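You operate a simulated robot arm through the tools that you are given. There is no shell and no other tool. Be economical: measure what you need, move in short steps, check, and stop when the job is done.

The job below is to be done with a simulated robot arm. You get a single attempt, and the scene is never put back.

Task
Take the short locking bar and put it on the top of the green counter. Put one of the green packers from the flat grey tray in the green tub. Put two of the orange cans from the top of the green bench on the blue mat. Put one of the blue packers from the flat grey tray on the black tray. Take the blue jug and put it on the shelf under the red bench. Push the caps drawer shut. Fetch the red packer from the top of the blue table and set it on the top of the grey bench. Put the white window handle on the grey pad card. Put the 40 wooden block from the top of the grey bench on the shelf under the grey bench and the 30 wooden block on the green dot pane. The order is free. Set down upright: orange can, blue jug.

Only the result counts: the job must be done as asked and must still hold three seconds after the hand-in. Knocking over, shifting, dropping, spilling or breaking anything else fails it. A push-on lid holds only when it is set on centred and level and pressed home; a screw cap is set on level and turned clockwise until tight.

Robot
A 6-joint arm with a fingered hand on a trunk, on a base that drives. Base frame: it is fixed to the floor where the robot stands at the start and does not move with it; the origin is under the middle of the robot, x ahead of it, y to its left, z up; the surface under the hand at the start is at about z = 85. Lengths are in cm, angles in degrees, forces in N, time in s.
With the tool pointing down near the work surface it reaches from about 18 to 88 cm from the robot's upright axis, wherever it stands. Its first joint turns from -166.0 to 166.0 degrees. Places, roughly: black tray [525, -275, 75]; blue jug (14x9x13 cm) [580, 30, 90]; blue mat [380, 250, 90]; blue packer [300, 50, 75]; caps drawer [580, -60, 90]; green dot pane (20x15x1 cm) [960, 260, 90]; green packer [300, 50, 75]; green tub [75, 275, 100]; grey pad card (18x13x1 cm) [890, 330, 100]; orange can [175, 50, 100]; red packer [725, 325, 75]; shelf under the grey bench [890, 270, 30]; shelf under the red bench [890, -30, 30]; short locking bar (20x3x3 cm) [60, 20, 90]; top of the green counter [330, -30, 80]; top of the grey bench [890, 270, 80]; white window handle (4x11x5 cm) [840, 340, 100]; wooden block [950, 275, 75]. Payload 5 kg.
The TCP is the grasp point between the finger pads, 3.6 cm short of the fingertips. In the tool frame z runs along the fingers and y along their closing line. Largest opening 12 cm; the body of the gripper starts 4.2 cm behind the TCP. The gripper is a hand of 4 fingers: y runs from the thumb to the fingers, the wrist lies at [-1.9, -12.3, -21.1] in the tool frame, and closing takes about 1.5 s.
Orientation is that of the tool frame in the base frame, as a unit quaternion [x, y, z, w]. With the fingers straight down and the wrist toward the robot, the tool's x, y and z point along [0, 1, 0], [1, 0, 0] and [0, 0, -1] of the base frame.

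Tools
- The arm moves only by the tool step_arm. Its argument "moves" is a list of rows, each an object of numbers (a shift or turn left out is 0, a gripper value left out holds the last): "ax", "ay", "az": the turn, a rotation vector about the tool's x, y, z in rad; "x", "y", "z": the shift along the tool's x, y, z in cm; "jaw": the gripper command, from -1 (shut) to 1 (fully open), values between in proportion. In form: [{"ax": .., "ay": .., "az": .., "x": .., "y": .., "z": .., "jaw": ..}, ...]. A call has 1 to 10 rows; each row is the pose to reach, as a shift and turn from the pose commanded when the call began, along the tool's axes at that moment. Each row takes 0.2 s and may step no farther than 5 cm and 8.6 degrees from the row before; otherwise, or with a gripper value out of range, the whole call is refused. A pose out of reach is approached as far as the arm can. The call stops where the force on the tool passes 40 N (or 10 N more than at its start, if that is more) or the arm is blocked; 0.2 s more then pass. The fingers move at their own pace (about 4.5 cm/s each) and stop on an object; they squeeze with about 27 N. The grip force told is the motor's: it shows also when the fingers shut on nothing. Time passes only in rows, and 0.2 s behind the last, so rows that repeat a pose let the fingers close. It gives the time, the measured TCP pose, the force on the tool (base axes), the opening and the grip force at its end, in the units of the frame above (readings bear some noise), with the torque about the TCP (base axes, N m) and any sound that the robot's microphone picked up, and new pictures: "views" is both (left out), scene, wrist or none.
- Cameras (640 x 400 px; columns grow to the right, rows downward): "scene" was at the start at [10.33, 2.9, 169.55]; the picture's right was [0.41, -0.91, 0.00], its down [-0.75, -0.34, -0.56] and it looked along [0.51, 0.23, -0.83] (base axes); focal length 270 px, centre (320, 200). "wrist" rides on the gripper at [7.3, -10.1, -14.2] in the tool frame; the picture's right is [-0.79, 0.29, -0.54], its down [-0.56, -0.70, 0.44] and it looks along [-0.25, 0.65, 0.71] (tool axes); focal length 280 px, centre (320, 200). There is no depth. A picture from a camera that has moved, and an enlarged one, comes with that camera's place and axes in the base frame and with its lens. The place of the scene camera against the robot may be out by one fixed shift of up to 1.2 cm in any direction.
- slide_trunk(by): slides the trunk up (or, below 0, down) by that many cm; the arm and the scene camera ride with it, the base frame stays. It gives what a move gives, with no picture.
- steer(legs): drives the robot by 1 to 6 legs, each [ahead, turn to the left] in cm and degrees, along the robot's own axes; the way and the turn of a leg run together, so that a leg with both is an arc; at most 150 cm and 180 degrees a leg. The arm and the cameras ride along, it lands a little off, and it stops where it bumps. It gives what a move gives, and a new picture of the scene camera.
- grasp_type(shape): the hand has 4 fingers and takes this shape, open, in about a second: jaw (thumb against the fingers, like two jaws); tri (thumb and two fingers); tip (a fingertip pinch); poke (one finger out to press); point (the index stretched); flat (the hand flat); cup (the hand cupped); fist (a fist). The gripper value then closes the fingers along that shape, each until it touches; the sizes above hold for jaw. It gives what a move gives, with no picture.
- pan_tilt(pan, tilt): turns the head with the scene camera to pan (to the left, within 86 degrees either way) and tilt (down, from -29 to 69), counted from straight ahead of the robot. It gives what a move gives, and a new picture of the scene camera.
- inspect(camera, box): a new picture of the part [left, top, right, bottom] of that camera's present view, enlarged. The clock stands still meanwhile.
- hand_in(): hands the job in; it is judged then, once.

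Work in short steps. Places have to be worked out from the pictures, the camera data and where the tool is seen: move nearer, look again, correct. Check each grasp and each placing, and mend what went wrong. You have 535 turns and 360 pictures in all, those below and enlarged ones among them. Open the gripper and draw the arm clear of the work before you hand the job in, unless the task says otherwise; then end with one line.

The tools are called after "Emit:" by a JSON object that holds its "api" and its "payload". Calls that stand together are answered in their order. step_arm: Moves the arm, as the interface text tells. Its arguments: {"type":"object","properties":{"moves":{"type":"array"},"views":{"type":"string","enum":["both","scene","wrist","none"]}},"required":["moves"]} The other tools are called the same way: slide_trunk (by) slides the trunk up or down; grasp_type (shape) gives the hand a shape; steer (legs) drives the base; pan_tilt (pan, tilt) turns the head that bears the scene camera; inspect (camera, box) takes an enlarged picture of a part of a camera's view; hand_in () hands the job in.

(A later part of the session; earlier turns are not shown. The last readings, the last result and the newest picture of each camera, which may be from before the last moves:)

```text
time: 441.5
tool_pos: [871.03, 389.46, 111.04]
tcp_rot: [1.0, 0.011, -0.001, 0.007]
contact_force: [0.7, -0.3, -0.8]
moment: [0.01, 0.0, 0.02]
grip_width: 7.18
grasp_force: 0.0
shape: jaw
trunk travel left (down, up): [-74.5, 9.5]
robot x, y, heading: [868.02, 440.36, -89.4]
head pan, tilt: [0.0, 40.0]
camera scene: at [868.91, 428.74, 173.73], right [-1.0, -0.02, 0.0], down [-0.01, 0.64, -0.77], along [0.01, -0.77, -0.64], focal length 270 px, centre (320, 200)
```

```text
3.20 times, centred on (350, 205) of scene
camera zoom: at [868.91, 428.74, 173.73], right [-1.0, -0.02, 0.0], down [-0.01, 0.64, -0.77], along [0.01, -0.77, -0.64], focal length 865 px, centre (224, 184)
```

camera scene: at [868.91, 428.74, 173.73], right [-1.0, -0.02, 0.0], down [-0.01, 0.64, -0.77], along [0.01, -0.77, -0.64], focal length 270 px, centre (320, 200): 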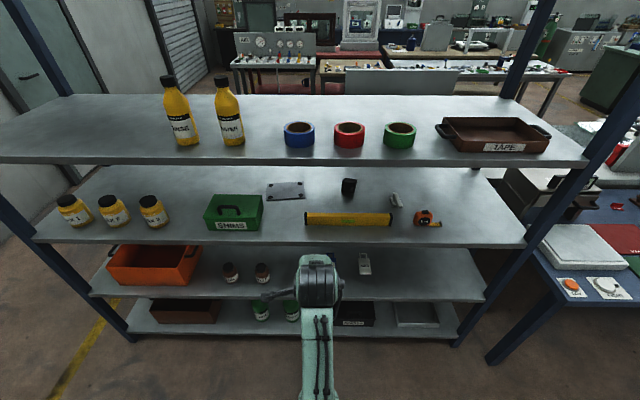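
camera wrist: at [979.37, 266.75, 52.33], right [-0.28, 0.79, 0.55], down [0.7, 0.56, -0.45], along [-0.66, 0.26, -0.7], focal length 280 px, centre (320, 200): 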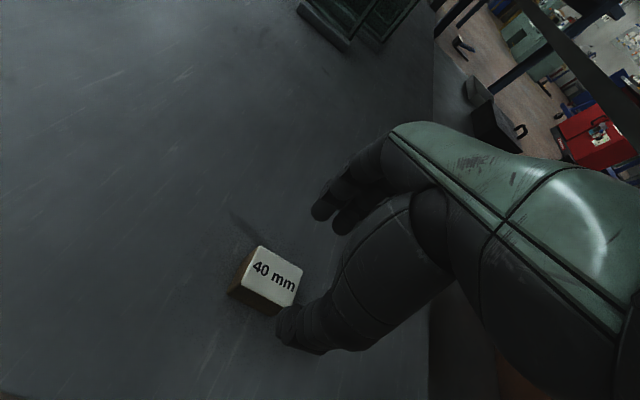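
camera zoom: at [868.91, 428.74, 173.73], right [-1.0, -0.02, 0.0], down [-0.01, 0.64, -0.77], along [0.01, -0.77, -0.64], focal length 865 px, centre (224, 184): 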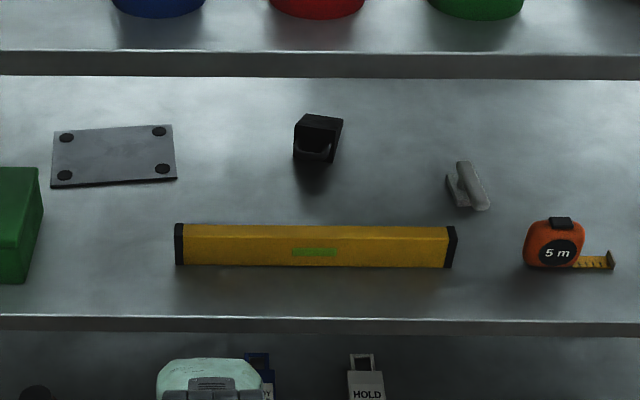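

The handle lies along y (y≈334–345, x≈838), so I grip it across x. I turn the hand 90° here in the open (wrist toward −x), then tilt it forward ~50°.

Emit:
{"api": "step_arm", "payload": {"moves": [{"az": -0.145}, {"az": -0.29}, {"az": -0.435}, {"az": -0.58}, {"az": -0.725}, {"az": -0.87}, {"az": -1.015}, {"az": -1.16}, {"az": -1.305}, {"az": -1.45}], "views": "none"}}

Emit:
{"api": "step_arm", "payload": {"moves": [{"az": -0.12, "ay": -0.05}, {"az": -0.12, "ay": -0.19}, {"az": -0.12, "ay": -0.33}, {"az": -0.12, "ay": -0.47}, {"az": -0.12, "ay": -0.61}, {"az": -0.12, "ay": -0.75}, {"az": -0.12, "ay": -0.9}, {"az": -0.12, "ay": -0.9}]}}

```text
time: 443.7
tool_pos: [875.78, 385.85, 103.68]
tcp_rot: [0.743, 0.67, -0.007, 0.01]
contact_force: [-0.7, 0.3, 0.0]
moment: [0.0, 0.0, 0.02]
grip_width: 7.18
grasp_force: 0.0
shape: jaw
out of reach, approached as far as the arm can: row 6, 7, 8, 9, 10
trunk travel left (down, up): [-74.5, 9.5]
robot x, y, heading: [867.9, 440.24, -89.3]
head pan, tilt: [0.0, 40.0]
```

```text
time: 445.5
tool_pos: [875.54, 385.68, 103.77]
tcp_rot: [0.624, 0.644, -0.328, 0.296]
contact_force: [-0.5, 0.3, -0.4]
moment: [0.02, 0.03, -0.01]
grip_width: 7.2
grasp_force: 0.1
shape: jaw
out of reach, approached as far as the arm can: row 1
trunk travel left (down, up): [-74.5, 9.5]
robot x, y, heading: [868.03, 440.06, -89.4]
head pan, tilt: [0.0, 40.0]
camera scene: at [868.88, 428.66, 173.72], right [-1.0, -0.01, 0.0], down [-0.01, 0.64, -0.77], along [0.01, -0.77, -0.64], focal length 270 px, centre (320, 200)
camera wrist: at [865.48, 401.47, 107.21], right [0.34, -0.05, 0.94], down [-0.69, -0.7, 0.21], along [0.64, -0.72, -0.27], focal length 280 px, centre (320, 200)
```

scene: 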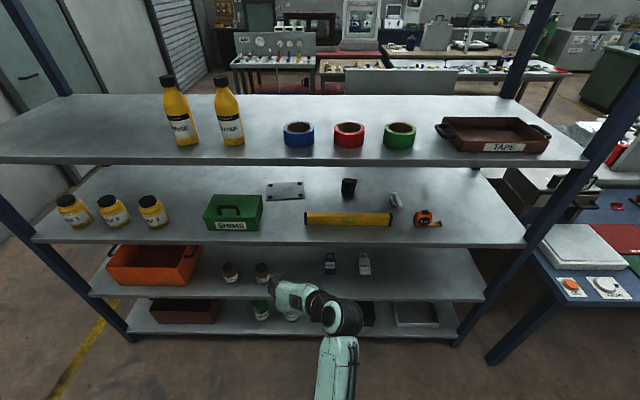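
wrist: 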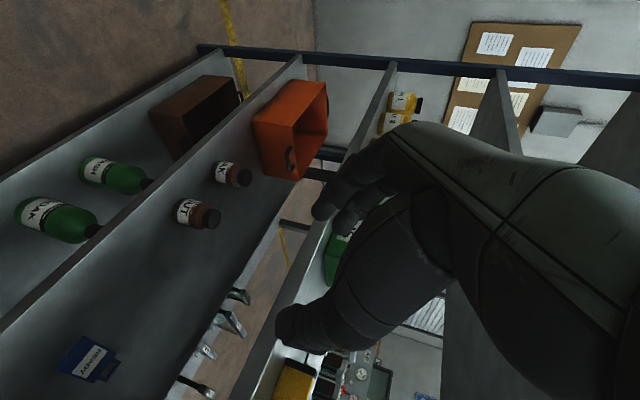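

The orientation is reached (fingers forward-down, closing along x). I shift the base right to x≈848 with a small S-move.

Emit:
{"api": "steer", "payload": {"legs": [[-15, 0], [0, -35], [34, 0], [0, 35]]}}

Emit:
{"api": "inspect", "payload": {"camera": "wrist", "box": [0, 0, 640, 400]}}

```text
time: 452.9
tool_pos: [856.92, 372.27, 103.68]
tcp_rot: [0.621, 0.647, -0.326, 0.298]
contact_force: [0.7, -0.1, 0.6]
moment: [-0.01, 0.03, 0.01]
grip_width: 7.17
grasp_force: 0.1
shape: jaw
trunk travel left (down, up): [-74.5, 9.5]
robot x, y, heading: [848.69, 426.48, -88.5]
head pan, tilt: [0.0, 40.0]
camera scene: at [849.79, 415.14, 173.73], right [-1.0, -0.03, 0.0], down [-0.02, 0.64, -0.77], along [0.02, -0.77, -0.64], focal length 270 px, centre (320, 200)
```

scene: 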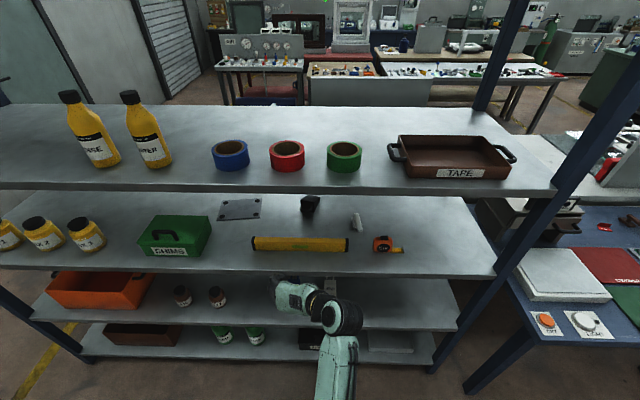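

```text
1.00 times, centred on (320, 200) of wrist (not enlarged: the box is as wide or as high as the picture)
camera zoom: at [846.69, 387.88, 107.24], right [0.34, -0.05, 0.94], down [-0.68, -0.7, 0.21], along [0.65, -0.71, -0.27], focal length 280 px, centre (320, 200)
```

zoom: 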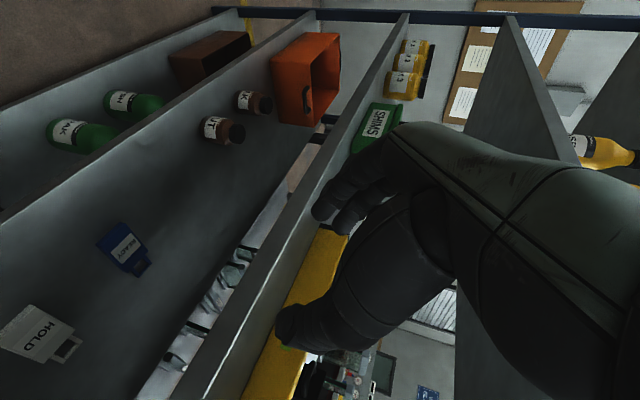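

I zoom hard on the handle to see its shape before choosing the grasp.

Emit:
{"api": "inspect", "payload": {"camera": "scene", "box": [330, 195, 380, 245]}}

Emit:
{"api": "inspect", "payload": {"camera": "scene", "box": [200, 180, 280, 230]}}

```text
8.00 times, centred on (355, 220) of scene
camera zoom: at [849.79, 415.14, 173.73], right [-1.0, -0.03, 0.0], down [-0.02, 0.64, -0.77], along [0.02, -0.77, -0.64], focal length 2162 px, centre (40, 40)
```

zoom: 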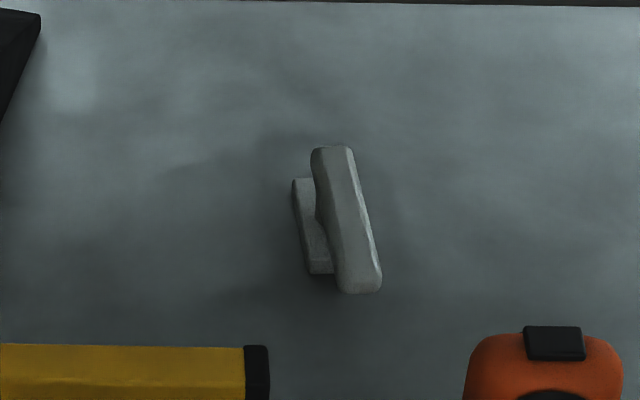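

```text
8.00 times, centred on (240, 205) of scene
camera zoom: at [849.79, 415.14, 173.73], right [-1.0, -0.03, 0.0], down [-0.02, 0.64, -0.77], along [0.02, -0.77, -0.64], focal length 2162 px, centre (960, 160)
```

zoom: 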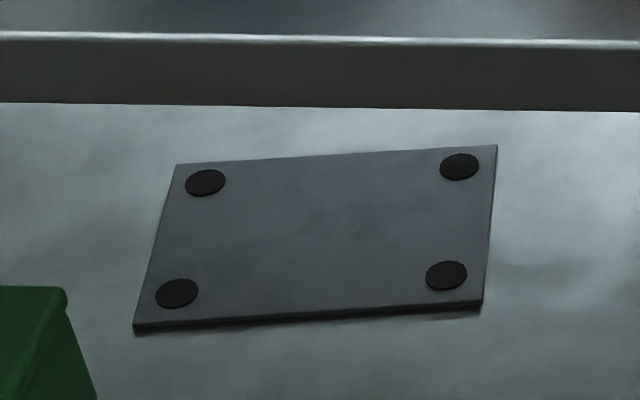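

The top bar runs along y (336–347) at x≈837, about 2 cm wide, top z≈102. I first move sideways outside the rack to x=837 and raise a little.

Emit:
{"api": "step_arm", "payload": {"moves": [{"x": -0.8, "y": -4, "z": -0.7, "jaw": 0.0}, {"x": -1.6, "y": -8, "z": -1.4}, {"x": -2.4, "y": -12, "z": -2.1}, {"x": -3.2, "y": -16, "z": -2.8}, {"x": -4, "y": -20, "z": -3.5}, {"x": -4, "y": -20, "z": -3.5}]}}

```text
time: 454.3
tool_pos: [837.01, 372.34, 110.0]
tcp_rot: [0.62, 0.649, -0.327, 0.297]
contact_force: [-0.1, 0.4, 0.0]
moment: [-0.01, 0.02, -0.03]
grip_width: 6.05
grasp_force: 0.0
shape: jaw
trunk travel left (down, up): [-74.5, 9.5]
robot x, y, heading: [848.83, 426.58, -88.4]
head pan, tilt: [0.0, 40.0]
camera scene: at [849.91, 415.16, 173.73], right [-1.0, -0.03, 0.0], down [-0.02, 0.64, -0.77], along [0.02, -0.77, -0.64], focal length 270 px, centre (320, 200)
camera wrist: at [826.95, 387.91, 113.63], right [0.34, -0.05, 0.94], down [-0.68, -0.7, 0.21], along [0.65, -0.71, -0.27], focal length 280 px, centre (320, 200)
```

scene: 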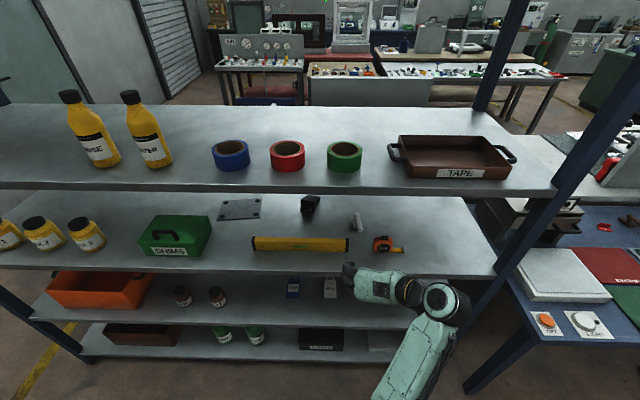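
wrist: 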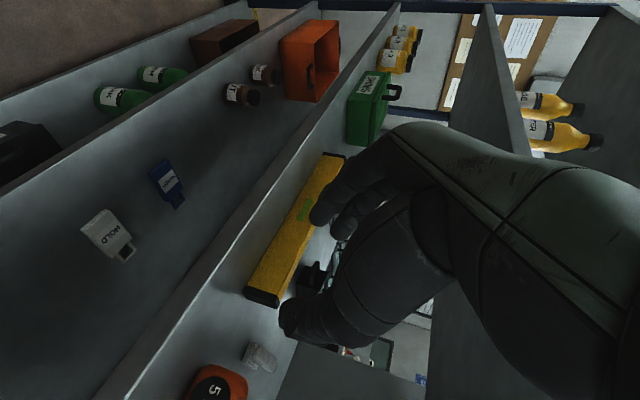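

The palm could brush the tape measure at this tilt, so I use a steeper hand (42°) and lower the trunk 10 cm to flatten the forearm.

Emit:
{"api": "slide_trunk", "payload": {"by": -10}}

Emit:
{"api": "step_arm", "payload": {"moves": [{"x": -2.4, "z": -1.8, "ay": 0.06}, {"x": -4.8, "z": -3.7, "ay": 0.12}, {"x": -7.9, "z": -6.1, "ay": 0.18}, {"x": -7.9, "z": -6.1, "ay": 0.18}], "views": "scene"}}

```text
time: 455.6
tool_pos: [837.01, 372.23, 99.97]
tcp_rot: [0.621, 0.648, -0.325, 0.298]
contact_force: [-0.4, -0.4, -0.2]
moment: [-0.03, 0.01, 0.02]
grip_width: 6.04
grasp_force: 0.1
shape: jaw
trunk travel left (down, up): [-64.5, 19.5]
robot x, y, heading: [848.88, 426.52, -88.6]
head pan, tilt: [0.0, 40.0]
```

```text
time: 456.6
tool_pos: [838.18, 370.84, 108.61]
tcp_rot: [0.649, 0.669, -0.271, 0.241]
contact_force: [0.2, 0.7, 0.6]
moment: [0.03, 0.05, 0.04]
grip_width: 6.03
grasp_force: 0.0
shape: jaw
out of reach, approached as far as the arm can: row 3, 4
trunk travel left (down, up): [-64.5, 19.5]
robot x, y, heading: [848.67, 426.72, -88.5]
head pan, tilt: [0.0, 40.0]
camera scene: at [849.78, 415.21, 163.74], right [-1.0, -0.03, 0.0], down [-0.02, 0.64, -0.77], along [0.02, -0.77, -0.64], focal length 270 px, centre (320, 200)
```

scene: 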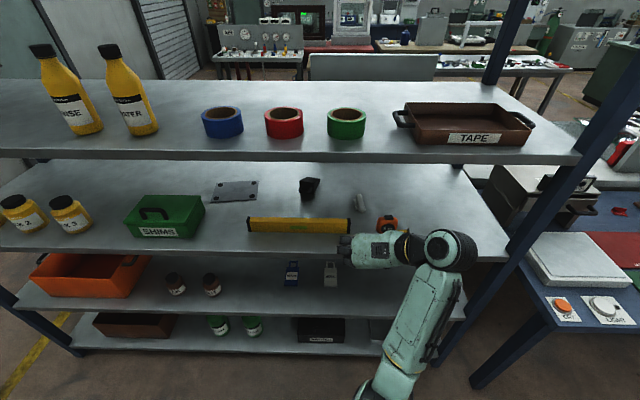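

I go in toward the handle at z≈109.5, to y=349.

Emit:
{"api": "step_arm", "payload": {"moves": [{"x": -3.3, "y": -0.24, "z": 2.8}, {"x": -6.7, "y": -0.5, "z": 5.6}, {"x": -10, "y": -0.7, "z": 8.4}, {"x": -13.3, "y": -0.95, "z": 11.2}, {"x": -16.7, "y": -1.18, "z": 14.1}, {"x": -16.7, "y": -1.18, "z": 14.1}]}}

Emit:
{"api": "inspect", "payload": {"camera": "scene", "box": [280, 120, 480, 270]}}

```text
time: 458.0
tool_pos: [837.55, 350.49, 109.4]
tcp_rot: [0.648, 0.671, -0.268, 0.239]
contact_force: [-0.1, 0.3, 0.7]
moment: [0.01, 0.02, 0.04]
grip_width: 6.03
grasp_force: 0.0
shape: jaw
trunk travel left (down, up): [-64.5, 19.5]
robot x, y, heading: [848.72, 426.85, -88.7]
head pan, tilt: [0.0, 40.0]
camera scene: at [850.05, 416.69, 163.74], right [-1.0, -0.02, 0.0], down [-0.02, 0.64, -0.77], along [0.02, -0.77, -0.64], focal length 270 px, centre (320, 200)
camera wrist: at [827.61, 365.24, 115.63], right [0.34, -0.22, 0.92], down [-0.69, -0.72, 0.08], along [0.64, -0.66, -0.39], focal length 280 px, centre (320, 200)
```

scene: 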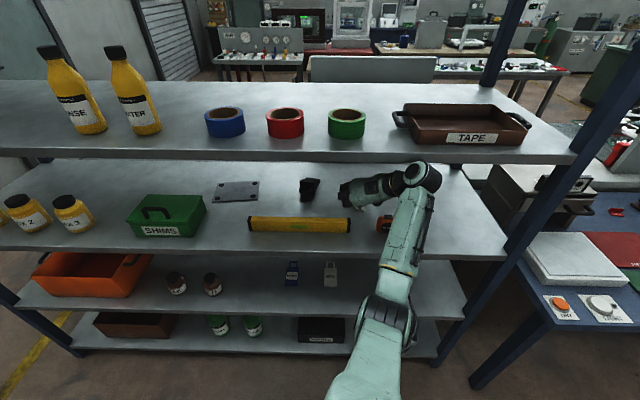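
wrist: 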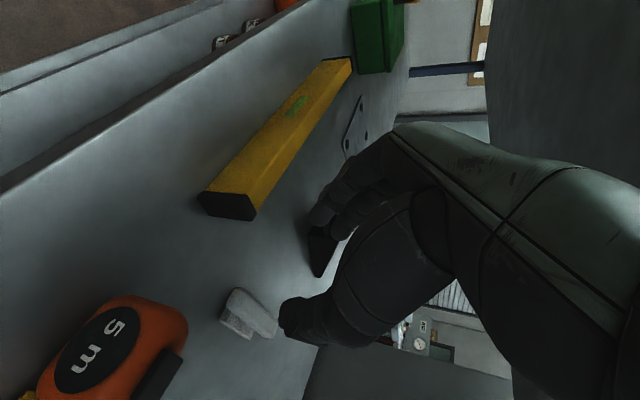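

```text
2.67 times, centred on (380, 195) of scene
camera zoom: at [850.05, 416.69, 163.74], right [-1.0, -0.02, 0.0], down [-0.02, 0.64, -0.77], along [0.02, -0.77, -0.64], focal length 721 px, centre (160, 213)
```

zoom: 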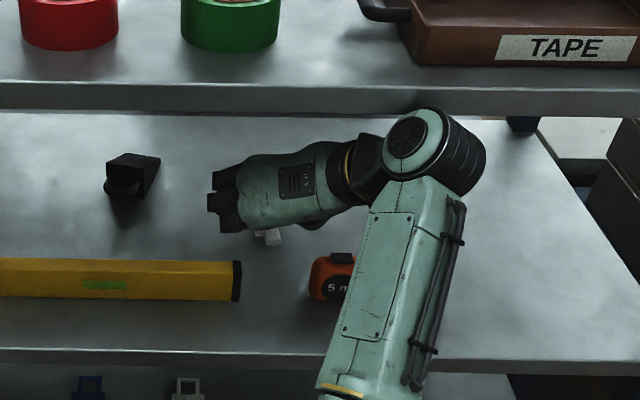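

The wrist view puts the bar at about (834.5, 342.5), left of the thumb; I trust it, shift 2.6 cm to −x and look again.

Emit:
{"api": "step_arm", "payload": {"moves": [{"y": -1.3, "z": 0}, {"y": -2.6}, {"y": -2.6}], "views": "wrist"}}

```text
time: 459.0
tool_pos: [833.02, 349.29, 107.54]
tcp_rot: [0.655, 0.672, -0.25, 0.24]
contact_force: [1.2, -0.5, -1.6]
moment: [0.01, 0.06, -0.02]
grip_width: 6.0
grasp_force: 0.1
shape: jaw
trunk travel left (down, up): [-64.5, 19.5]
robot x, y, heading: [848.65, 426.57, -88.6]
head pan, tilt: [0.0, 40.0]
stopped in row 3: the arm was blocked; the commanded pose is now the measured one
camera wrist: at [822.84, 364.15, 113.92], right [0.31, -0.24, 0.92], down [-0.69, -0.73, 0.04], along [0.66, -0.65, -0.39], focal length 280 px, centre (320, 200)
```

wrist: 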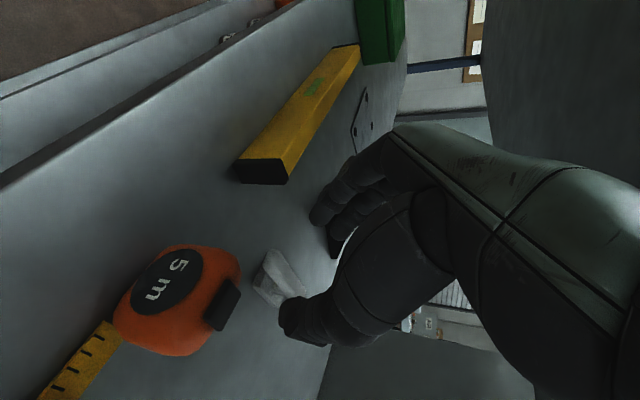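

The arm reported a block and jumped a bit; I check the scene for contact.

Emit:
{"api": "inspect", "payload": {"camera": "scene", "box": [280, 120, 480, 270]}}

```text
2.67 times, centred on (380, 195) of scene
camera zoom: at [853.9, 414.77, 164.12], right [-1.0, -0.03, 0.02], down [-0.04, 0.64, -0.76], along [0.01, -0.76, -0.65], focal length 721 px, centre (160, 213)
```

zoom: 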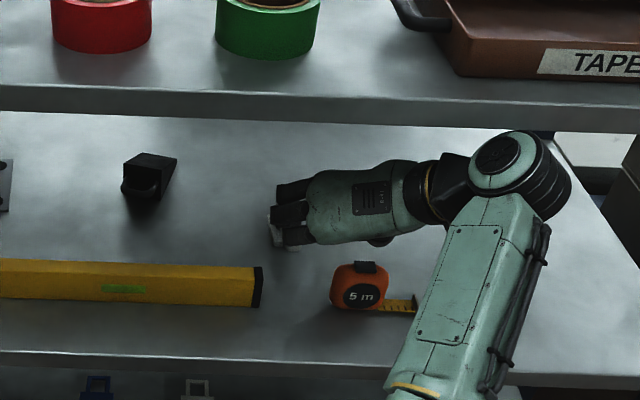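

The scene camera has shifted by 4 cm: the robot is being pushed – the bulky wrist is jammed on the upper shelf's edge. I back straight out.

Emit:
{"api": "step_arm", "payload": {"moves": [{"x": 1.5, "z": -1.3}, {"x": 3.8, "z": -3.2}, {"x": 6.8, "z": -5.8}, {"x": 9.8, "z": -8.4}, {"x": 12.2, "z": -10.4}], "views": "scene"}}

```text
time: 460.2
tool_pos: [831.86, 365.59, 107.24]
tcp_rot: [0.655, 0.671, -0.248, 0.243]
contact_force: [-0.7, 0.4, 0.7]
moment: [-0.01, -0.02, 0.02]
grip_width: 5.99
grasp_force: 0.1
shape: jaw
trunk travel left (down, up): [-64.5, 19.5]
robot x, y, heading: [848.57, 427.05, -88.7]
head pan, tilt: [0.0, 40.0]
camera scene: at [847.91, 415.1, 163.81], right [-1.0, -0.03, -0.01], down [-0.01, 0.64, -0.77], along [0.03, -0.77, -0.64], focal length 270 px, centre (320, 200)
```

scene: 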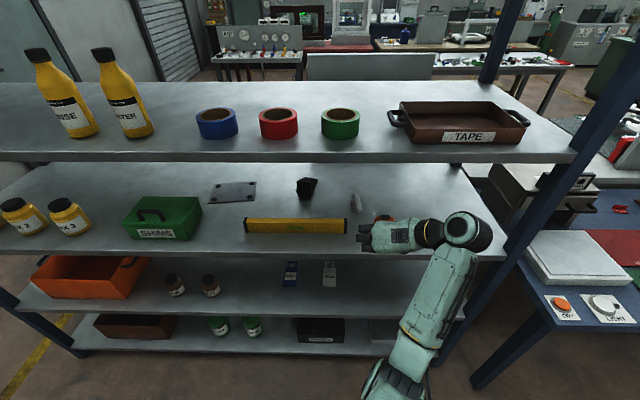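

I wait a moment and read the camera pose again.

Emit:
{"api": "step_arm", "payload": {"moves": [{"x": 0}, {"x": 0}, {"x": 0}, {"x": 0}, {"x": 0}], "views": "scene"}}

```text
time: 461.4
tool_pos: [833.01, 365.63, 107.24]
tcp_rot: [0.653, 0.673, -0.252, 0.241]
contact_force: [-0.3, 0.1, -0.1]
moment: [-0.01, 0.03, -0.05]
grip_width: 6.01
grasp_force: 0.1
shape: jaw
trunk travel left (down, up): [-64.5, 19.5]
robot x, y, heading: [848.79, 426.73, -88.4]
head pan, tilt: [0.0, 40.0]
camera scene: at [850.03, 415.17, 163.73], right [-1.0, -0.03, 0.0], down [-0.02, 0.64, -0.77], along [0.02, -0.77, -0.64], focal length 270 px, centre (320, 200)
```

scene: 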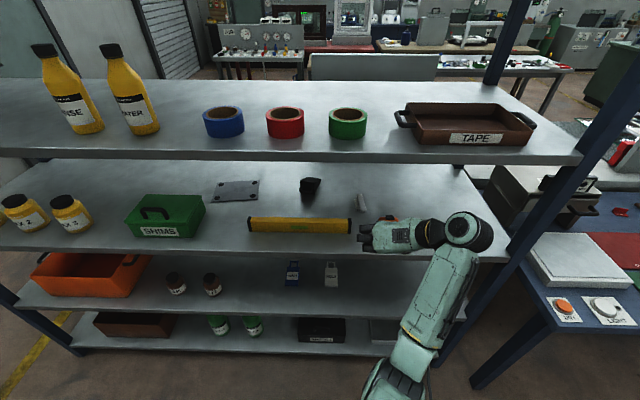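

Nothing on the rack has shifted. The wrist housing needs to be lower, and the tape measure is in the way on this side; I'll re-orient with the wrist on the other (+x) side. First I back off and return to fingers-down.

Emit:
{"api": "steer", "payload": {"legs": [[-25, 0]]}}

Emit:
{"api": "step_arm", "payload": {"moves": [{"ay": 0.14}, {"ay": 0.28}, {"ay": 0.42}, {"ay": 0.56}, {"ay": 0.7}, {"ay": 0.71}], "views": "none"}}

Emit:
{"api": "step_arm", "payload": {"moves": [{"az": 0.145}, {"az": 0.29}, {"az": 0.435}, {"az": 0.58}, {"az": 0.725}, {"az": 0.87}, {"az": 1.015}, {"az": 1.16}, {"az": 1.305}, {"az": 1.45}], "views": "scene"}}

```text
time: 463.4
tool_pos: [832.24, 390.71, 107.38]
tcp_rot: [0.653, 0.672, -0.251, 0.242]
contact_force: [-0.8, 0.1, -0.1]
moment: [0.0, 0.03, -0.01]
grip_width: 6.0
grasp_force: 0.1
shape: jaw
trunk travel left (down, up): [-64.5, 19.5]
robot x, y, heading: [847.55, 452.23, -88.2]
head pan, tilt: [0.0, 40.0]
camera scene: at [849.14, 440.34, 163.73], right [-1.0, -0.03, 0.0], down [-0.02, 0.64, -0.77], along [0.02, -0.77, -0.64], focal length 270 px, centre (320, 200)
```

scene: 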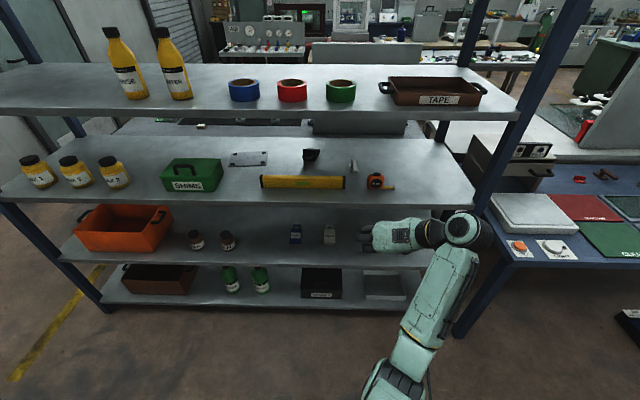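

```text
time: 464.8
tool_pos: [831.42, 380.93, 102.22]
tcp_rot: [0.7, 0.714, -0.009, -0.007]
contact_force: [-0.3, -0.5, 0.5]
moment: [0.02, -0.04, 0.01]
grip_width: 6.0
grasp_force: 0.0
shape: jaw
out of reach, approached as far as the arm can: row 1, 2, 3, 4, 5, 6
trunk travel left (down, up): [-64.5, 19.5]
robot x, y, heading: [848.12, 451.95, -88.2]
head pan, tilt: [0.0, 40.0]
```

```text
time: 467.0
tool_pos: [831.05, 381.21, 101.89]
tcp_rot: [0.997, 0.07, -0.012, 0.0]
contact_force: [-0.6, -0.7, -0.4]
moment: [0.02, 0.0, 0.01]
grip_width: 6.02
grasp_force: 0.1
shape: jaw
trunk travel left (down, up): [-64.5, 19.5]
robot x, y, heading: [848.33, 451.72, -88.6]
head pan, tilt: [0.0, 40.0]
camera scene: at [849.23, 440.33, 163.73], right [-1.0, -0.03, 0.0], down [-0.02, 0.64, -0.77], along [0.02, -0.77, -0.64], focal length 270 px, centre (320, 200)
```

scene: 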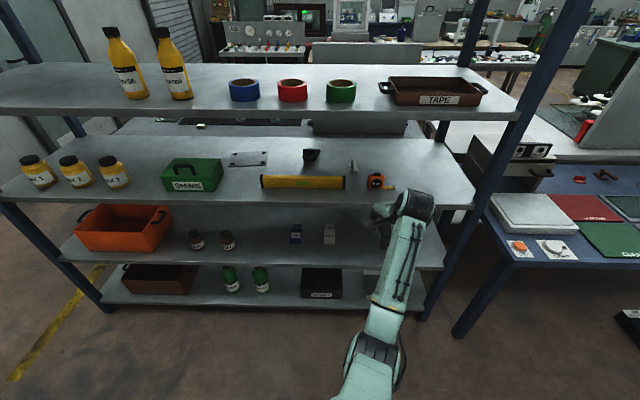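

Straps are on top: normal configuration. I move TCP back toward the centre line and yaw the other way by 98°.

Emit:
{"api": "step_arm", "payload": {"moves": [{"x": 2, "az": 0.14}, {"x": 5, "az": 0.28, "z": -1}, {"x": 8, "az": 0.42, "z": -2}, {"x": 10, "az": 0.56, "z": -3}, {"x": 12, "az": 0.7, "z": -3}, {"x": 12, "az": 0.84, "z": -3}, {"x": 12, "az": 0.98, "z": -3}, {"x": 12, "az": 1.12, "z": -3}, {"x": 12, "az": 1.26, "z": -3}, {"x": 12, "az": 1.4, "z": -3}], "views": "none"}}

Emit:
{"api": "step_arm", "payload": {"moves": [{"az": 0.14}, {"az": 0.28}, {"az": 0.31}, {"az": 0.31, "ay": 0.14}, {"az": 0.31, "ay": 0.28}, {"az": 0.31, "ay": 0.42}], "views": "scene"}}

```text
time: 469.2
tool_pos: [842.91, 383.02, 104.67]
tcp_rot: [0.808, -0.589, -0.009, 0.007]
contact_force: [-0.3, 0.1, 0.0]
moment: [-0.01, -0.01, 0.02]
grip_width: 5.97
grasp_force: 0.0
shape: jaw
trunk travel left (down, up): [-64.5, 19.5]
robot x, y, heading: [848.38, 451.7, -88.4]
head pan, tilt: [0.0, 40.0]
```

```text
time: 470.6
tool_pos: [843.02, 383.0, 104.83]
tcp_rot: [0.692, -0.691, 0.162, 0.132]
contact_force: [1.2, -0.3, 0.2]
moment: [0.01, 0.03, 0.02]
grip_width: 5.99
grasp_force: 0.0
shape: jaw
out of reach, approached as far as the arm can: row 1, 2, 3, 4
trunk travel left (down, up): [-64.5, 19.5]
robot x, y, heading: [848.03, 452.06, -88.6]
head pan, tilt: [0.0, 40.0]
camera scene: at [849.13, 440.36, 163.74], right [-1.0, -0.03, 0.0], down [-0.02, 0.64, -0.77], along [0.02, -0.77, -0.64], focal length 270 px, centre (320, 200)
```

scene: 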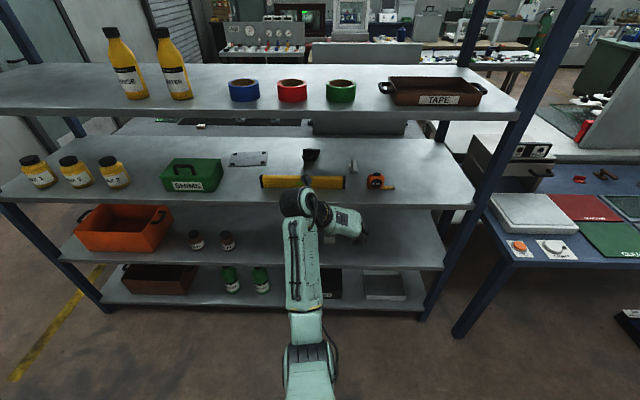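

Fine so far (24° tilt). I tilt another 23°, raise to z≈110 and drive forward 16 cm.

Emit:
{"api": "step_arm", "payload": {"moves": [{"ay": 0.14, "x": 1}, {"ay": 0.28, "x": 2, "z": -2}, {"ay": 0.4, "x": 2.2, "z": -4.5}, {"ay": 0.4, "x": 2.2, "z": -4.5}], "views": "none"}}

Emit:
{"api": "steer", "payload": {"legs": [[18, 0]]}}

Emit:
{"api": "inspect", "payload": {"camera": "wrist", "box": [0, 0, 640, 400]}}

```text
time: 471.6
tool_pos: [842.83, 382.59, 109.54]
tcp_rot: [-0.647, 0.65, -0.295, -0.267]
contact_force: [-0.4, 0.4, -0.1]
moment: [0.06, 0.06, 0.02]
grip_width: 5.99
grasp_force: 0.0
shape: jaw
trunk travel left (down, up): [-64.5, 19.5]
robot x, y, heading: [848.03, 451.69, -88.4]
head pan, tilt: [0.0, 40.0]
```

```text
time: 473.2
tool_pos: [843.43, 364.49, 109.52]
tcp_rot: [-0.648, 0.65, -0.295, -0.265]
contact_force: [0.0, 0.7, 0.5]
moment: [-0.01, 0.03, 0.02]
grip_width: 6.01
grasp_force: 0.0
shape: jaw
trunk travel left (down, up): [-64.5, 19.5]
robot x, y, heading: [848.63, 433.77, -88.4]
head pan, tilt: [0.0, 40.0]
camera scene: at [849.71, 422.1, 163.73], right [-1.0, -0.03, 0.0], down [-0.02, 0.64, -0.77], along [0.02, -0.77, -0.64], focal length 270 px, centre (320, 200)
```

scene: 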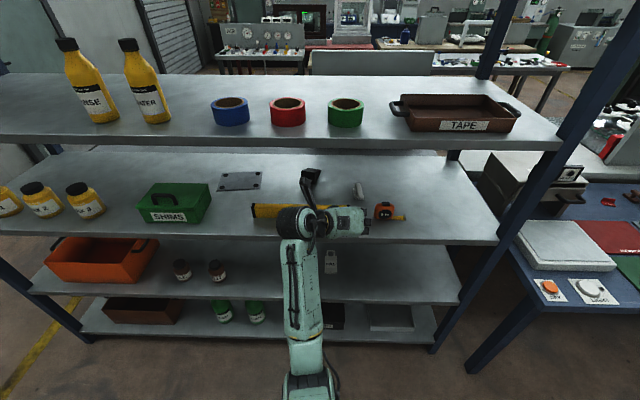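

```text
1.00 times, centred on (320, 200) of wrist (not enlarged: the box is as wide or as high as the picture)
camera zoom: at [852.9, 370.04, 125.07], right [-0.29, 0.93, -0.21], down [0.73, 0.07, -0.68], along [-0.62, -0.36, -0.7], focal length 280 px, centre (320, 200)
```

zoom: 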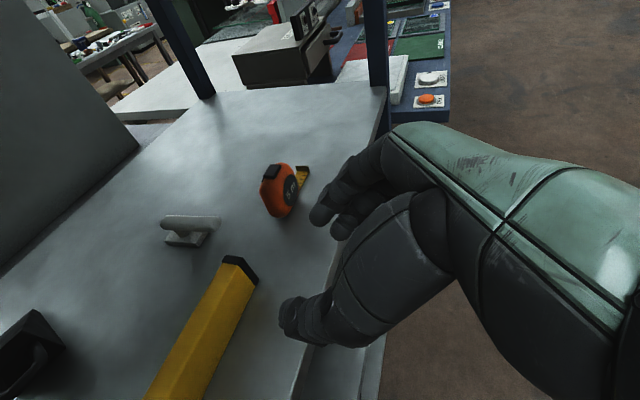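

A clear view: bar centre (837.4, 341.3) along y. I go to (837.3, 353, 110.5) and then start down toward it.

Emit:
{"api": "step_arm", "payload": {"moves": [{"x": 2.9, "y": 2.1, "z": 2.5}, {"x": 5.8, "y": 4.1, "z": 5}, {"x": 8.7, "y": 6.2, "z": 7.4}, {"x": 9.4, "y": 6.4, "z": 11.4}, {"x": 9.8, "y": 6.5, "z": 14}, {"x": 9.8, "y": 6.5, "z": 14}]}}

```text
time: 474.6
tool_pos: [837.13, 347.5, 107.03]
tcp_rot: [-0.647, 0.651, -0.295, -0.267]
contact_force: [0.0, 0.3, -0.4]
moment: [-0.01, 0.01, -0.01]
grip_width: 6.0
grasp_force: 0.0
shape: jaw
trunk travel left (down, up): [-64.5, 19.5]
robot x, y, heading: [848.47, 433.57, -88.4]
head pan, tilt: [0.0, 40.0]
camera scene: at [849.68, 422.21, 163.74], right [-1.0, -0.03, 0.0], down [-0.02, 0.64, -0.77], along [0.02, -0.77, -0.64], focal length 270 px, centre (320, 200)
camera wrist: at [846.6, 353.11, 122.51], right [-0.29, 0.93, -0.22], down [0.73, 0.07, -0.68], along [-0.62, -0.36, -0.7], focal length 280 px, centre (320, 200)
```

scene: 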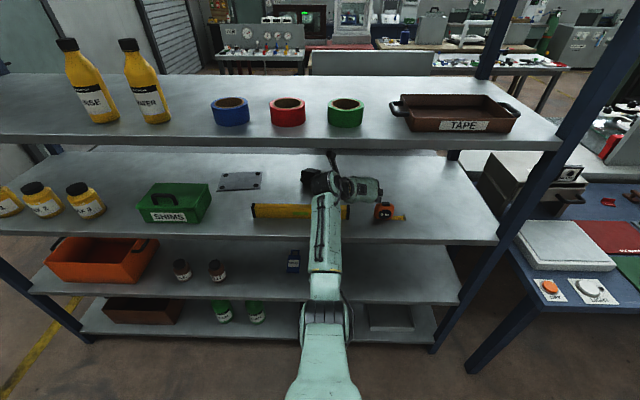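
wrist: 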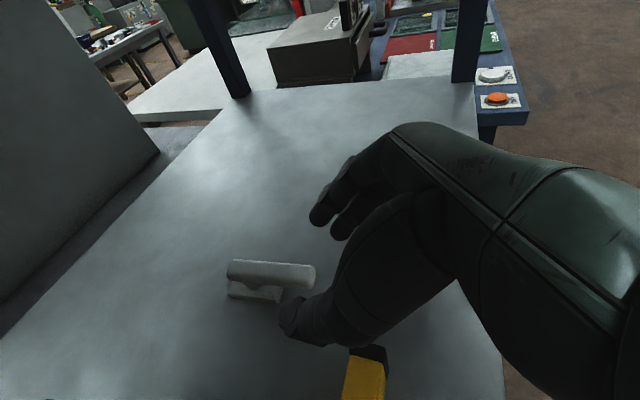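

Aligned: bar centre (837.3, 340.8). I go the rest of the way, to (837.2, 341.3, 102.7).

Emit:
{"api": "step_arm", "payload": {"moves": [{"x": 0.4, "y": 0.1, "z": 2.5}, {"x": 0.8, "y": 0.2, "z": 5}, {"x": 1.1, "y": 0.26, "z": 7.4}, {"x": 1.1, "y": 0.26, "z": 7.4}], "views": "wrist"}}

```text
time: 475.6
tool_pos: [837.11, 341.58, 102.7]
tcp_rot: [-0.648, 0.65, -0.295, -0.265]
contact_force: [-0.8, 0.0, -0.3]
moment: [0.01, -0.02, -0.04]
grip_width: 6.01
grasp_force: 0.1
shape: jaw
trunk travel left (down, up): [-64.5, 19.5]
robot x, y, heading: [848.5, 433.75, -88.4]
head pan, tilt: [0.0, 40.0]
camera wrist: at [846.57, 346.99, 118.06], right [-0.29, 0.93, -0.21], down [0.73, 0.07, -0.68], along [-0.62, -0.36, -0.7], focal length 280 px, centre (320, 200)
```

wrist: 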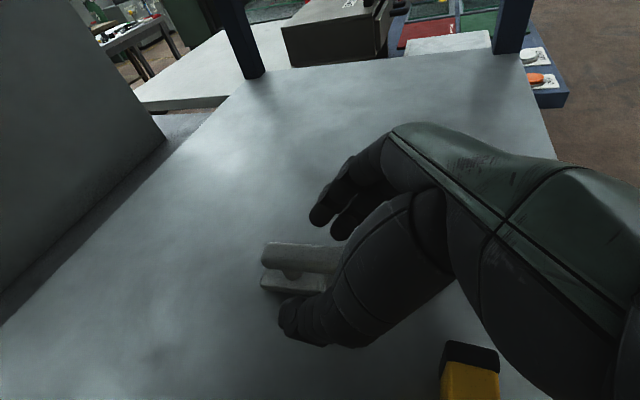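

The bar lies between thumb and fingers. I close.

Emit:
{"api": "step_arm", "payload": {"moves": [{"jaw": -0.5}, {"jaw": -1}, {"jaw": -1}, {"jaw": -1}, {"jaw": -1}, {"jaw": -1}, {"jaw": -1}], "views": "wrist"}}

```text
time: 477.2
tool_pos: [837.0, 341.41, 102.64]
tcp_rot: [-0.647, 0.65, -0.296, -0.266]
contact_force: [-0.6, 0.6, 2.5]
moment: [-0.03, 0.0, 0.03]
grip_width: 0.0
grasp_force: 26.7
shape: jaw
trunk travel left (down, up): [-64.5, 19.5]
robot x, y, heading: [848.65, 433.21, -88.6]
head pan, tilt: [0.0, 40.0]
camera wrist: at [846.56, 346.98, 118.11], right [-0.29, 0.93, -0.22], down [0.73, 0.07, -0.68], along [-0.62, -0.36, -0.7], focal length 280 px, centre (320, 200)
```

wrist: 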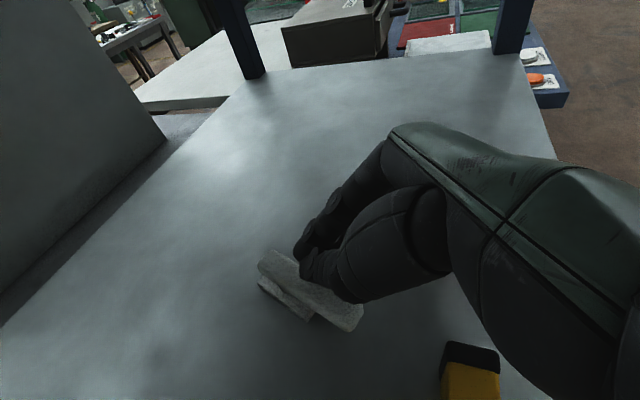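

The fingers closed just above the bar and nudged it a little. I reopen, back up slightly and look again.

Emit:
{"api": "step_arm", "payload": {"moves": [{"x": 0.8, "z": -0.8, "jaw": -0.5}, {"x": 0.8, "z": -0.8, "jaw": 0.2}, {"x": 0.8, "z": -0.8, "jaw": 0.2}, {"x": 0.8, "z": -0.8, "jaw": 0.2}, {"x": -1, "z": -4, "jaw": 0.2}, {"x": -1, "z": -4, "jaw": 0.2}], "views": "wrist"}}

```text
time: 478.6
tool_pos: [837.14, 344.8, 104.53]
tcp_rot: [-0.648, 0.65, -0.295, -0.266]
contact_force: [-0.3, 0.1, -0.4]
moment: [-0.03, 0.03, 0.04]
grip_width: 7.12
grasp_force: 0.0
shape: jaw
trunk travel left (down, up): [-64.5, 19.5]
robot x, y, heading: [848.51, 433.43, -88.4]
head pan, tilt: [0.0, 40.0]
camera wrist: at [846.5, 350.44, 119.97], right [-0.29, 0.93, -0.21], down [0.73, 0.07, -0.68], along [-0.62, -0.35, -0.7], focal length 280 px, centre (320, 200)
```

wrist: 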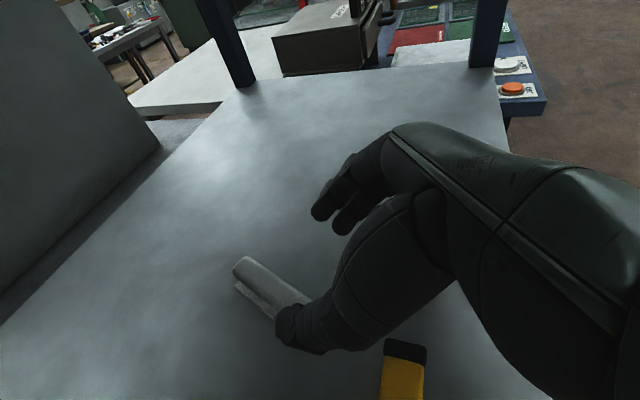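

Ray intersection puts the bar's top near z≈100, centre (838.5, 340.4), turned ~15°. I yaw the hand 13° to match and shift over it.

Emit:
{"api": "step_arm", "payload": {"moves": [{"ax": -0.08, "az": 0.08, "y": -0.6}, {"ax": -0.167, "ay": 0.009, "az": 0.158, "y": -1.3}, {"ax": -0.167, "ay": 0.009, "az": 0.158, "y": -1.3}], "views": "none"}}

Emit:
{"api": "step_arm", "payload": {"moves": [{"y": -0.3, "z": 2.2}, {"x": 0.12, "y": -0.7, "z": 4.2}, {"x": 0.12, "y": -0.7, "z": 5.3}, {"x": 0.12, "y": -0.7, "z": 5.3}], "views": "wrist"}}

```text
time: 479.4
tool_pos: [838.38, 344.85, 104.53]
tcp_rot: [-0.568, 0.721, -0.263, -0.297]
contact_force: [-0.1, 0.5, -0.5]
moment: [0.0, -0.01, -0.01]
grip_width: 7.17
grasp_force: 0.0
shape: jaw
trunk travel left (down, up): [-64.5, 19.5]
robot x, y, heading: [848.07, 433.76, -88.4]
head pan, tilt: [0.0, 40.0]
```

```text
time: 480.4
tool_pos: [838.33, 340.88, 101.05]
tcp_rot: [-0.569, 0.721, -0.262, -0.298]
contact_force: [-0.2, -0.3, -0.1]
moment: [-0.01, -0.02, 0.0]
grip_width: 7.15
grasp_force: 0.1
shape: jaw
trunk travel left (down, up): [-64.5, 19.5]
robot x, y, heading: [848.82, 433.6, -88.2]
head pan, tilt: [0.0, 40.0]
camera wrist: at [848.89, 344.16, 116.49], right [-0.07, 0.97, -0.21], down [0.72, -0.1, -0.68], along [-0.69, -0.2, -0.7], focal length 280 px, centre (320, 200)
```

wrist: 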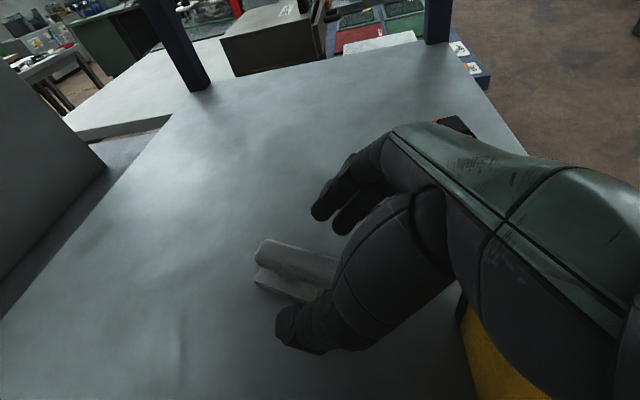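

Good alignment and no contact at z=101. I lower another 1 cm, watching force.

Emit:
{"api": "step_arm", "payload": {"moves": [{"x": -0.4, "z": 0.35}, {"x": -0.73, "z": 0.68}, {"x": -0.73, "z": 0.68}], "views": "wrist"}}

```text
time: 481.2
tool_pos: [838.46, 340.9, 100.25]
tcp_rot: [-0.569, 0.72, -0.263, -0.299]
contact_force: [-0.7, -1.1, 5.6]
moment: [0.07, 0.29, 0.03]
grip_width: 7.15
grasp_force: 0.0
shape: jaw
trunk travel left (down, up): [-64.5, 19.5]
robot x, y, heading: [848.83, 433.89, -88.5]
head pan, tilt: [0.0, 40.0]
camera wrist: at [848.96, 344.3, 115.68], right [-0.07, 0.97, -0.22], down [0.72, -0.1, -0.68], along [-0.69, -0.21, -0.7], focal length 280 px, centre (320, 200)
```

wrist: 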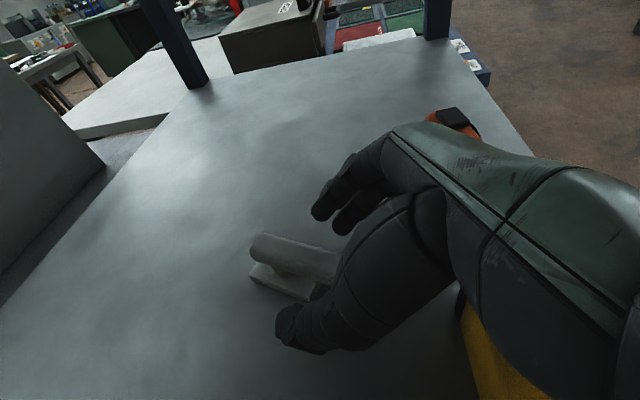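

The fingertips just touch the shelf. I close now.

Emit:
{"api": "step_arm", "payload": {"moves": [{"x": 0.15, "z": -0.15, "jaw": 0}, {"x": 0.15, "z": -0.15, "jaw": -0.5}, {"x": 0.15, "z": -0.15, "jaw": -1}, {"x": 0.15, "z": -0.15, "jaw": -1}, {"x": 0.15, "z": -0.15, "jaw": -1}, {"x": 0.15, "z": -0.15, "jaw": -1}, {"x": 0.15, "z": -0.15, "jaw": -1}, {"x": 0.15, "z": -0.15, "jaw": -1}], "views": "wrist"}}

```text
time: 483.0
tool_pos: [838.36, 340.81, 100.23]
tcp_rot: [-0.569, 0.72, -0.263, -0.297]
contact_force: [0.0, -0.3, 1.2]
moment: [-0.07, 0.0, -0.07]
grip_width: 1.44
grasp_force: 27.3
shape: jaw
trunk travel left (down, up): [-64.5, 19.5]
robot x, y, heading: [848.62, 433.8, -88.3]
head pan, tilt: [0.0, 40.0]
camera wrist: at [848.91, 344.19, 115.76], right [-0.07, 0.97, -0.21], down [0.72, -0.1, -0.68], along [-0.69, -0.2, -0.7], focal length 280 px, centre (320, 200)
```

wrist: 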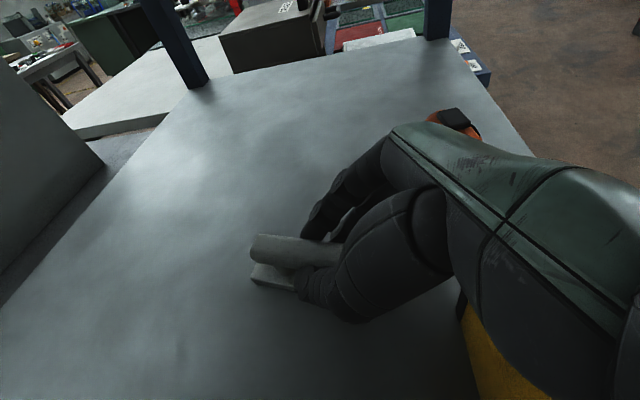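

Gripped (1.44 cm, 27 N). I lift 4 cm straight up and check.

Emit:
{"api": "step_arm", "payload": {"moves": [{"x": 0.7, "z": -0.7}, {"x": 1.45, "z": -1.4}, {"x": 2.9, "y": -0.16, "z": -2.74}, {"x": 2.9, "y": -0.16, "z": -2.74}], "views": "wrist"}}

```text
time: 484.0
tool_pos: [838.49, 340.82, 104.41]
tcp_rot: [-0.569, 0.72, -0.263, -0.297]
contact_force: [0.5, -0.1, -0.8]
moment: [0.04, -0.01, 0.0]
grip_width: 1.32
grasp_force: 26.9
shape: jaw
trunk travel left (down, up): [-64.5, 19.5]
robot x, y, heading: [848.55, 433.6, -88.6]
head pan, tilt: [0.0, 40.0]
camera wrist: at [848.98, 344.12, 119.81], right [-0.07, 0.97, -0.21], down [0.72, -0.1, -0.68], along [-0.69, -0.2, -0.7], focal length 280 px, centre (320, 200)
```

wrist: 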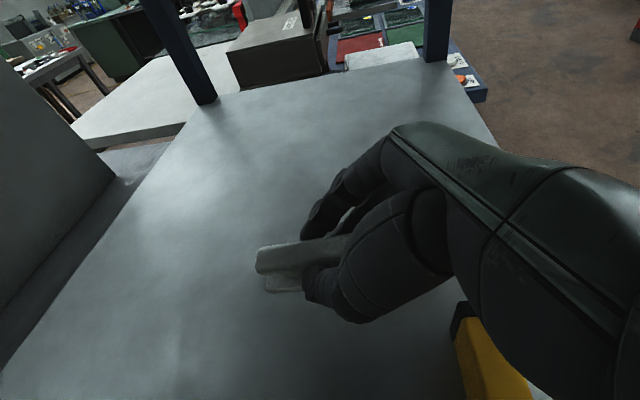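

Lifted. I withdraw through the gap between level and tape measure, rising as I go.

Emit:
{"api": "step_arm", "payload": {"moves": [{"x": 1.35, "y": 1.74, "z": -1.0}, {"x": 0.1, "y": 2.35, "z": -3.85}, {"x": -1.19, "y": 2.95, "z": -6.7}, {"x": -2.3, "y": 3.5, "z": -9.7}, {"x": -3.35, "y": 4.13, "z": -12.7}, {"x": -5.7, "y": 4.9, "z": -15.4}, {"x": -8, "y": 5.7, "z": -18.1}, {"x": -10.3, "y": 6.46, "z": -20.9}, {"x": -10.3, "y": 6.46, "z": -20.9}]}}

```text
time: 486.0
tool_pos: [836.65, 364.24, 110.85]
tcp_rot: [-0.569, 0.72, -0.263, -0.297]
contact_force: [0.7, 0.8, -1.6]
moment: [0.03, -0.03, -0.02]
grip_width: 1.33
grasp_force: 26.9
shape: jaw
trunk travel left (down, up): [-64.5, 19.5]
robot x, y, heading: [848.48, 433.09, -88.6]
head pan, tilt: [0.0, 40.0]
camera scene: at [849.69, 422.0, 163.72], right [-1.0, -0.03, 0.0], down [-0.02, 0.64, -0.77], along [0.02, -0.77, -0.64], focal length 270 px, centre (320, 200)
camera wrist: at [847.09, 367.47, 126.35], right [-0.07, 0.97, -0.21], down [0.72, -0.1, -0.68], along [-0.69, -0.2, -0.7], focal length 280 px, centre (320, 200)
```

scene: 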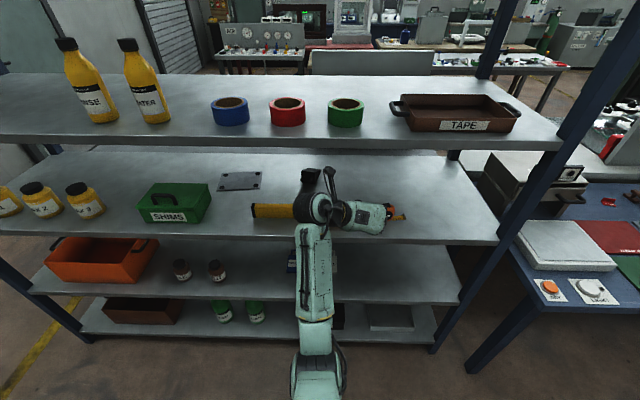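
wrist: 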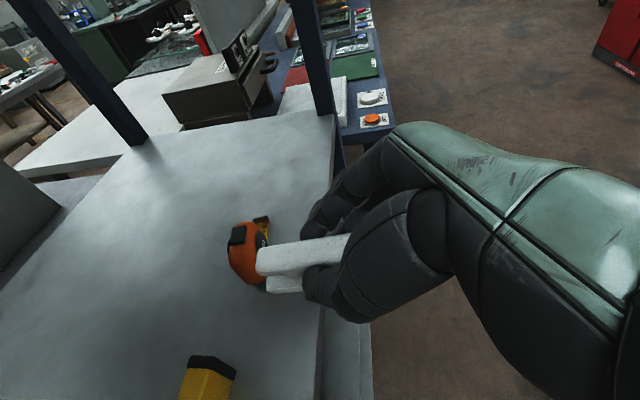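

Held well outside. The card is at ≈(886, 328.5); level ends at x≈875 and the green box starts at x≈890. I move the base 32 cm to the left (+x) with an S-move.

Emit:
{"api": "steer", "payload": {"legs": [[-46, 0], [0, 35], [56, 0], [0, -35]]}}

```text
time: 495.8
tool_pos: [868.02, 363.44, 110.94]
tcp_rot: [-0.566, 0.723, -0.261, -0.298]
contact_force: [-0.1, 0.4, -0.9]
moment: [0.03, -0.05, 0.02]
grip_width: 1.33
grasp_force: 27.1
shape: jaw
trunk travel left (down, up): [-64.5, 19.5]
robot x, y, heading: [880.16, 432.92, -88.9]
head pan, tilt: [0.0, 40.0]
camera scene: at [881.51, 421.22, 163.73], right [-1.0, -0.02, 0.0], down [-0.01, 0.64, -0.77], along [0.02, -0.77, -0.64], focal length 270 px, centre (320, 200)
```

scene: 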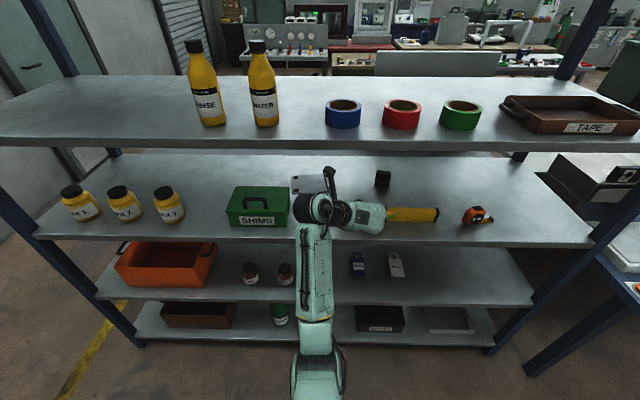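

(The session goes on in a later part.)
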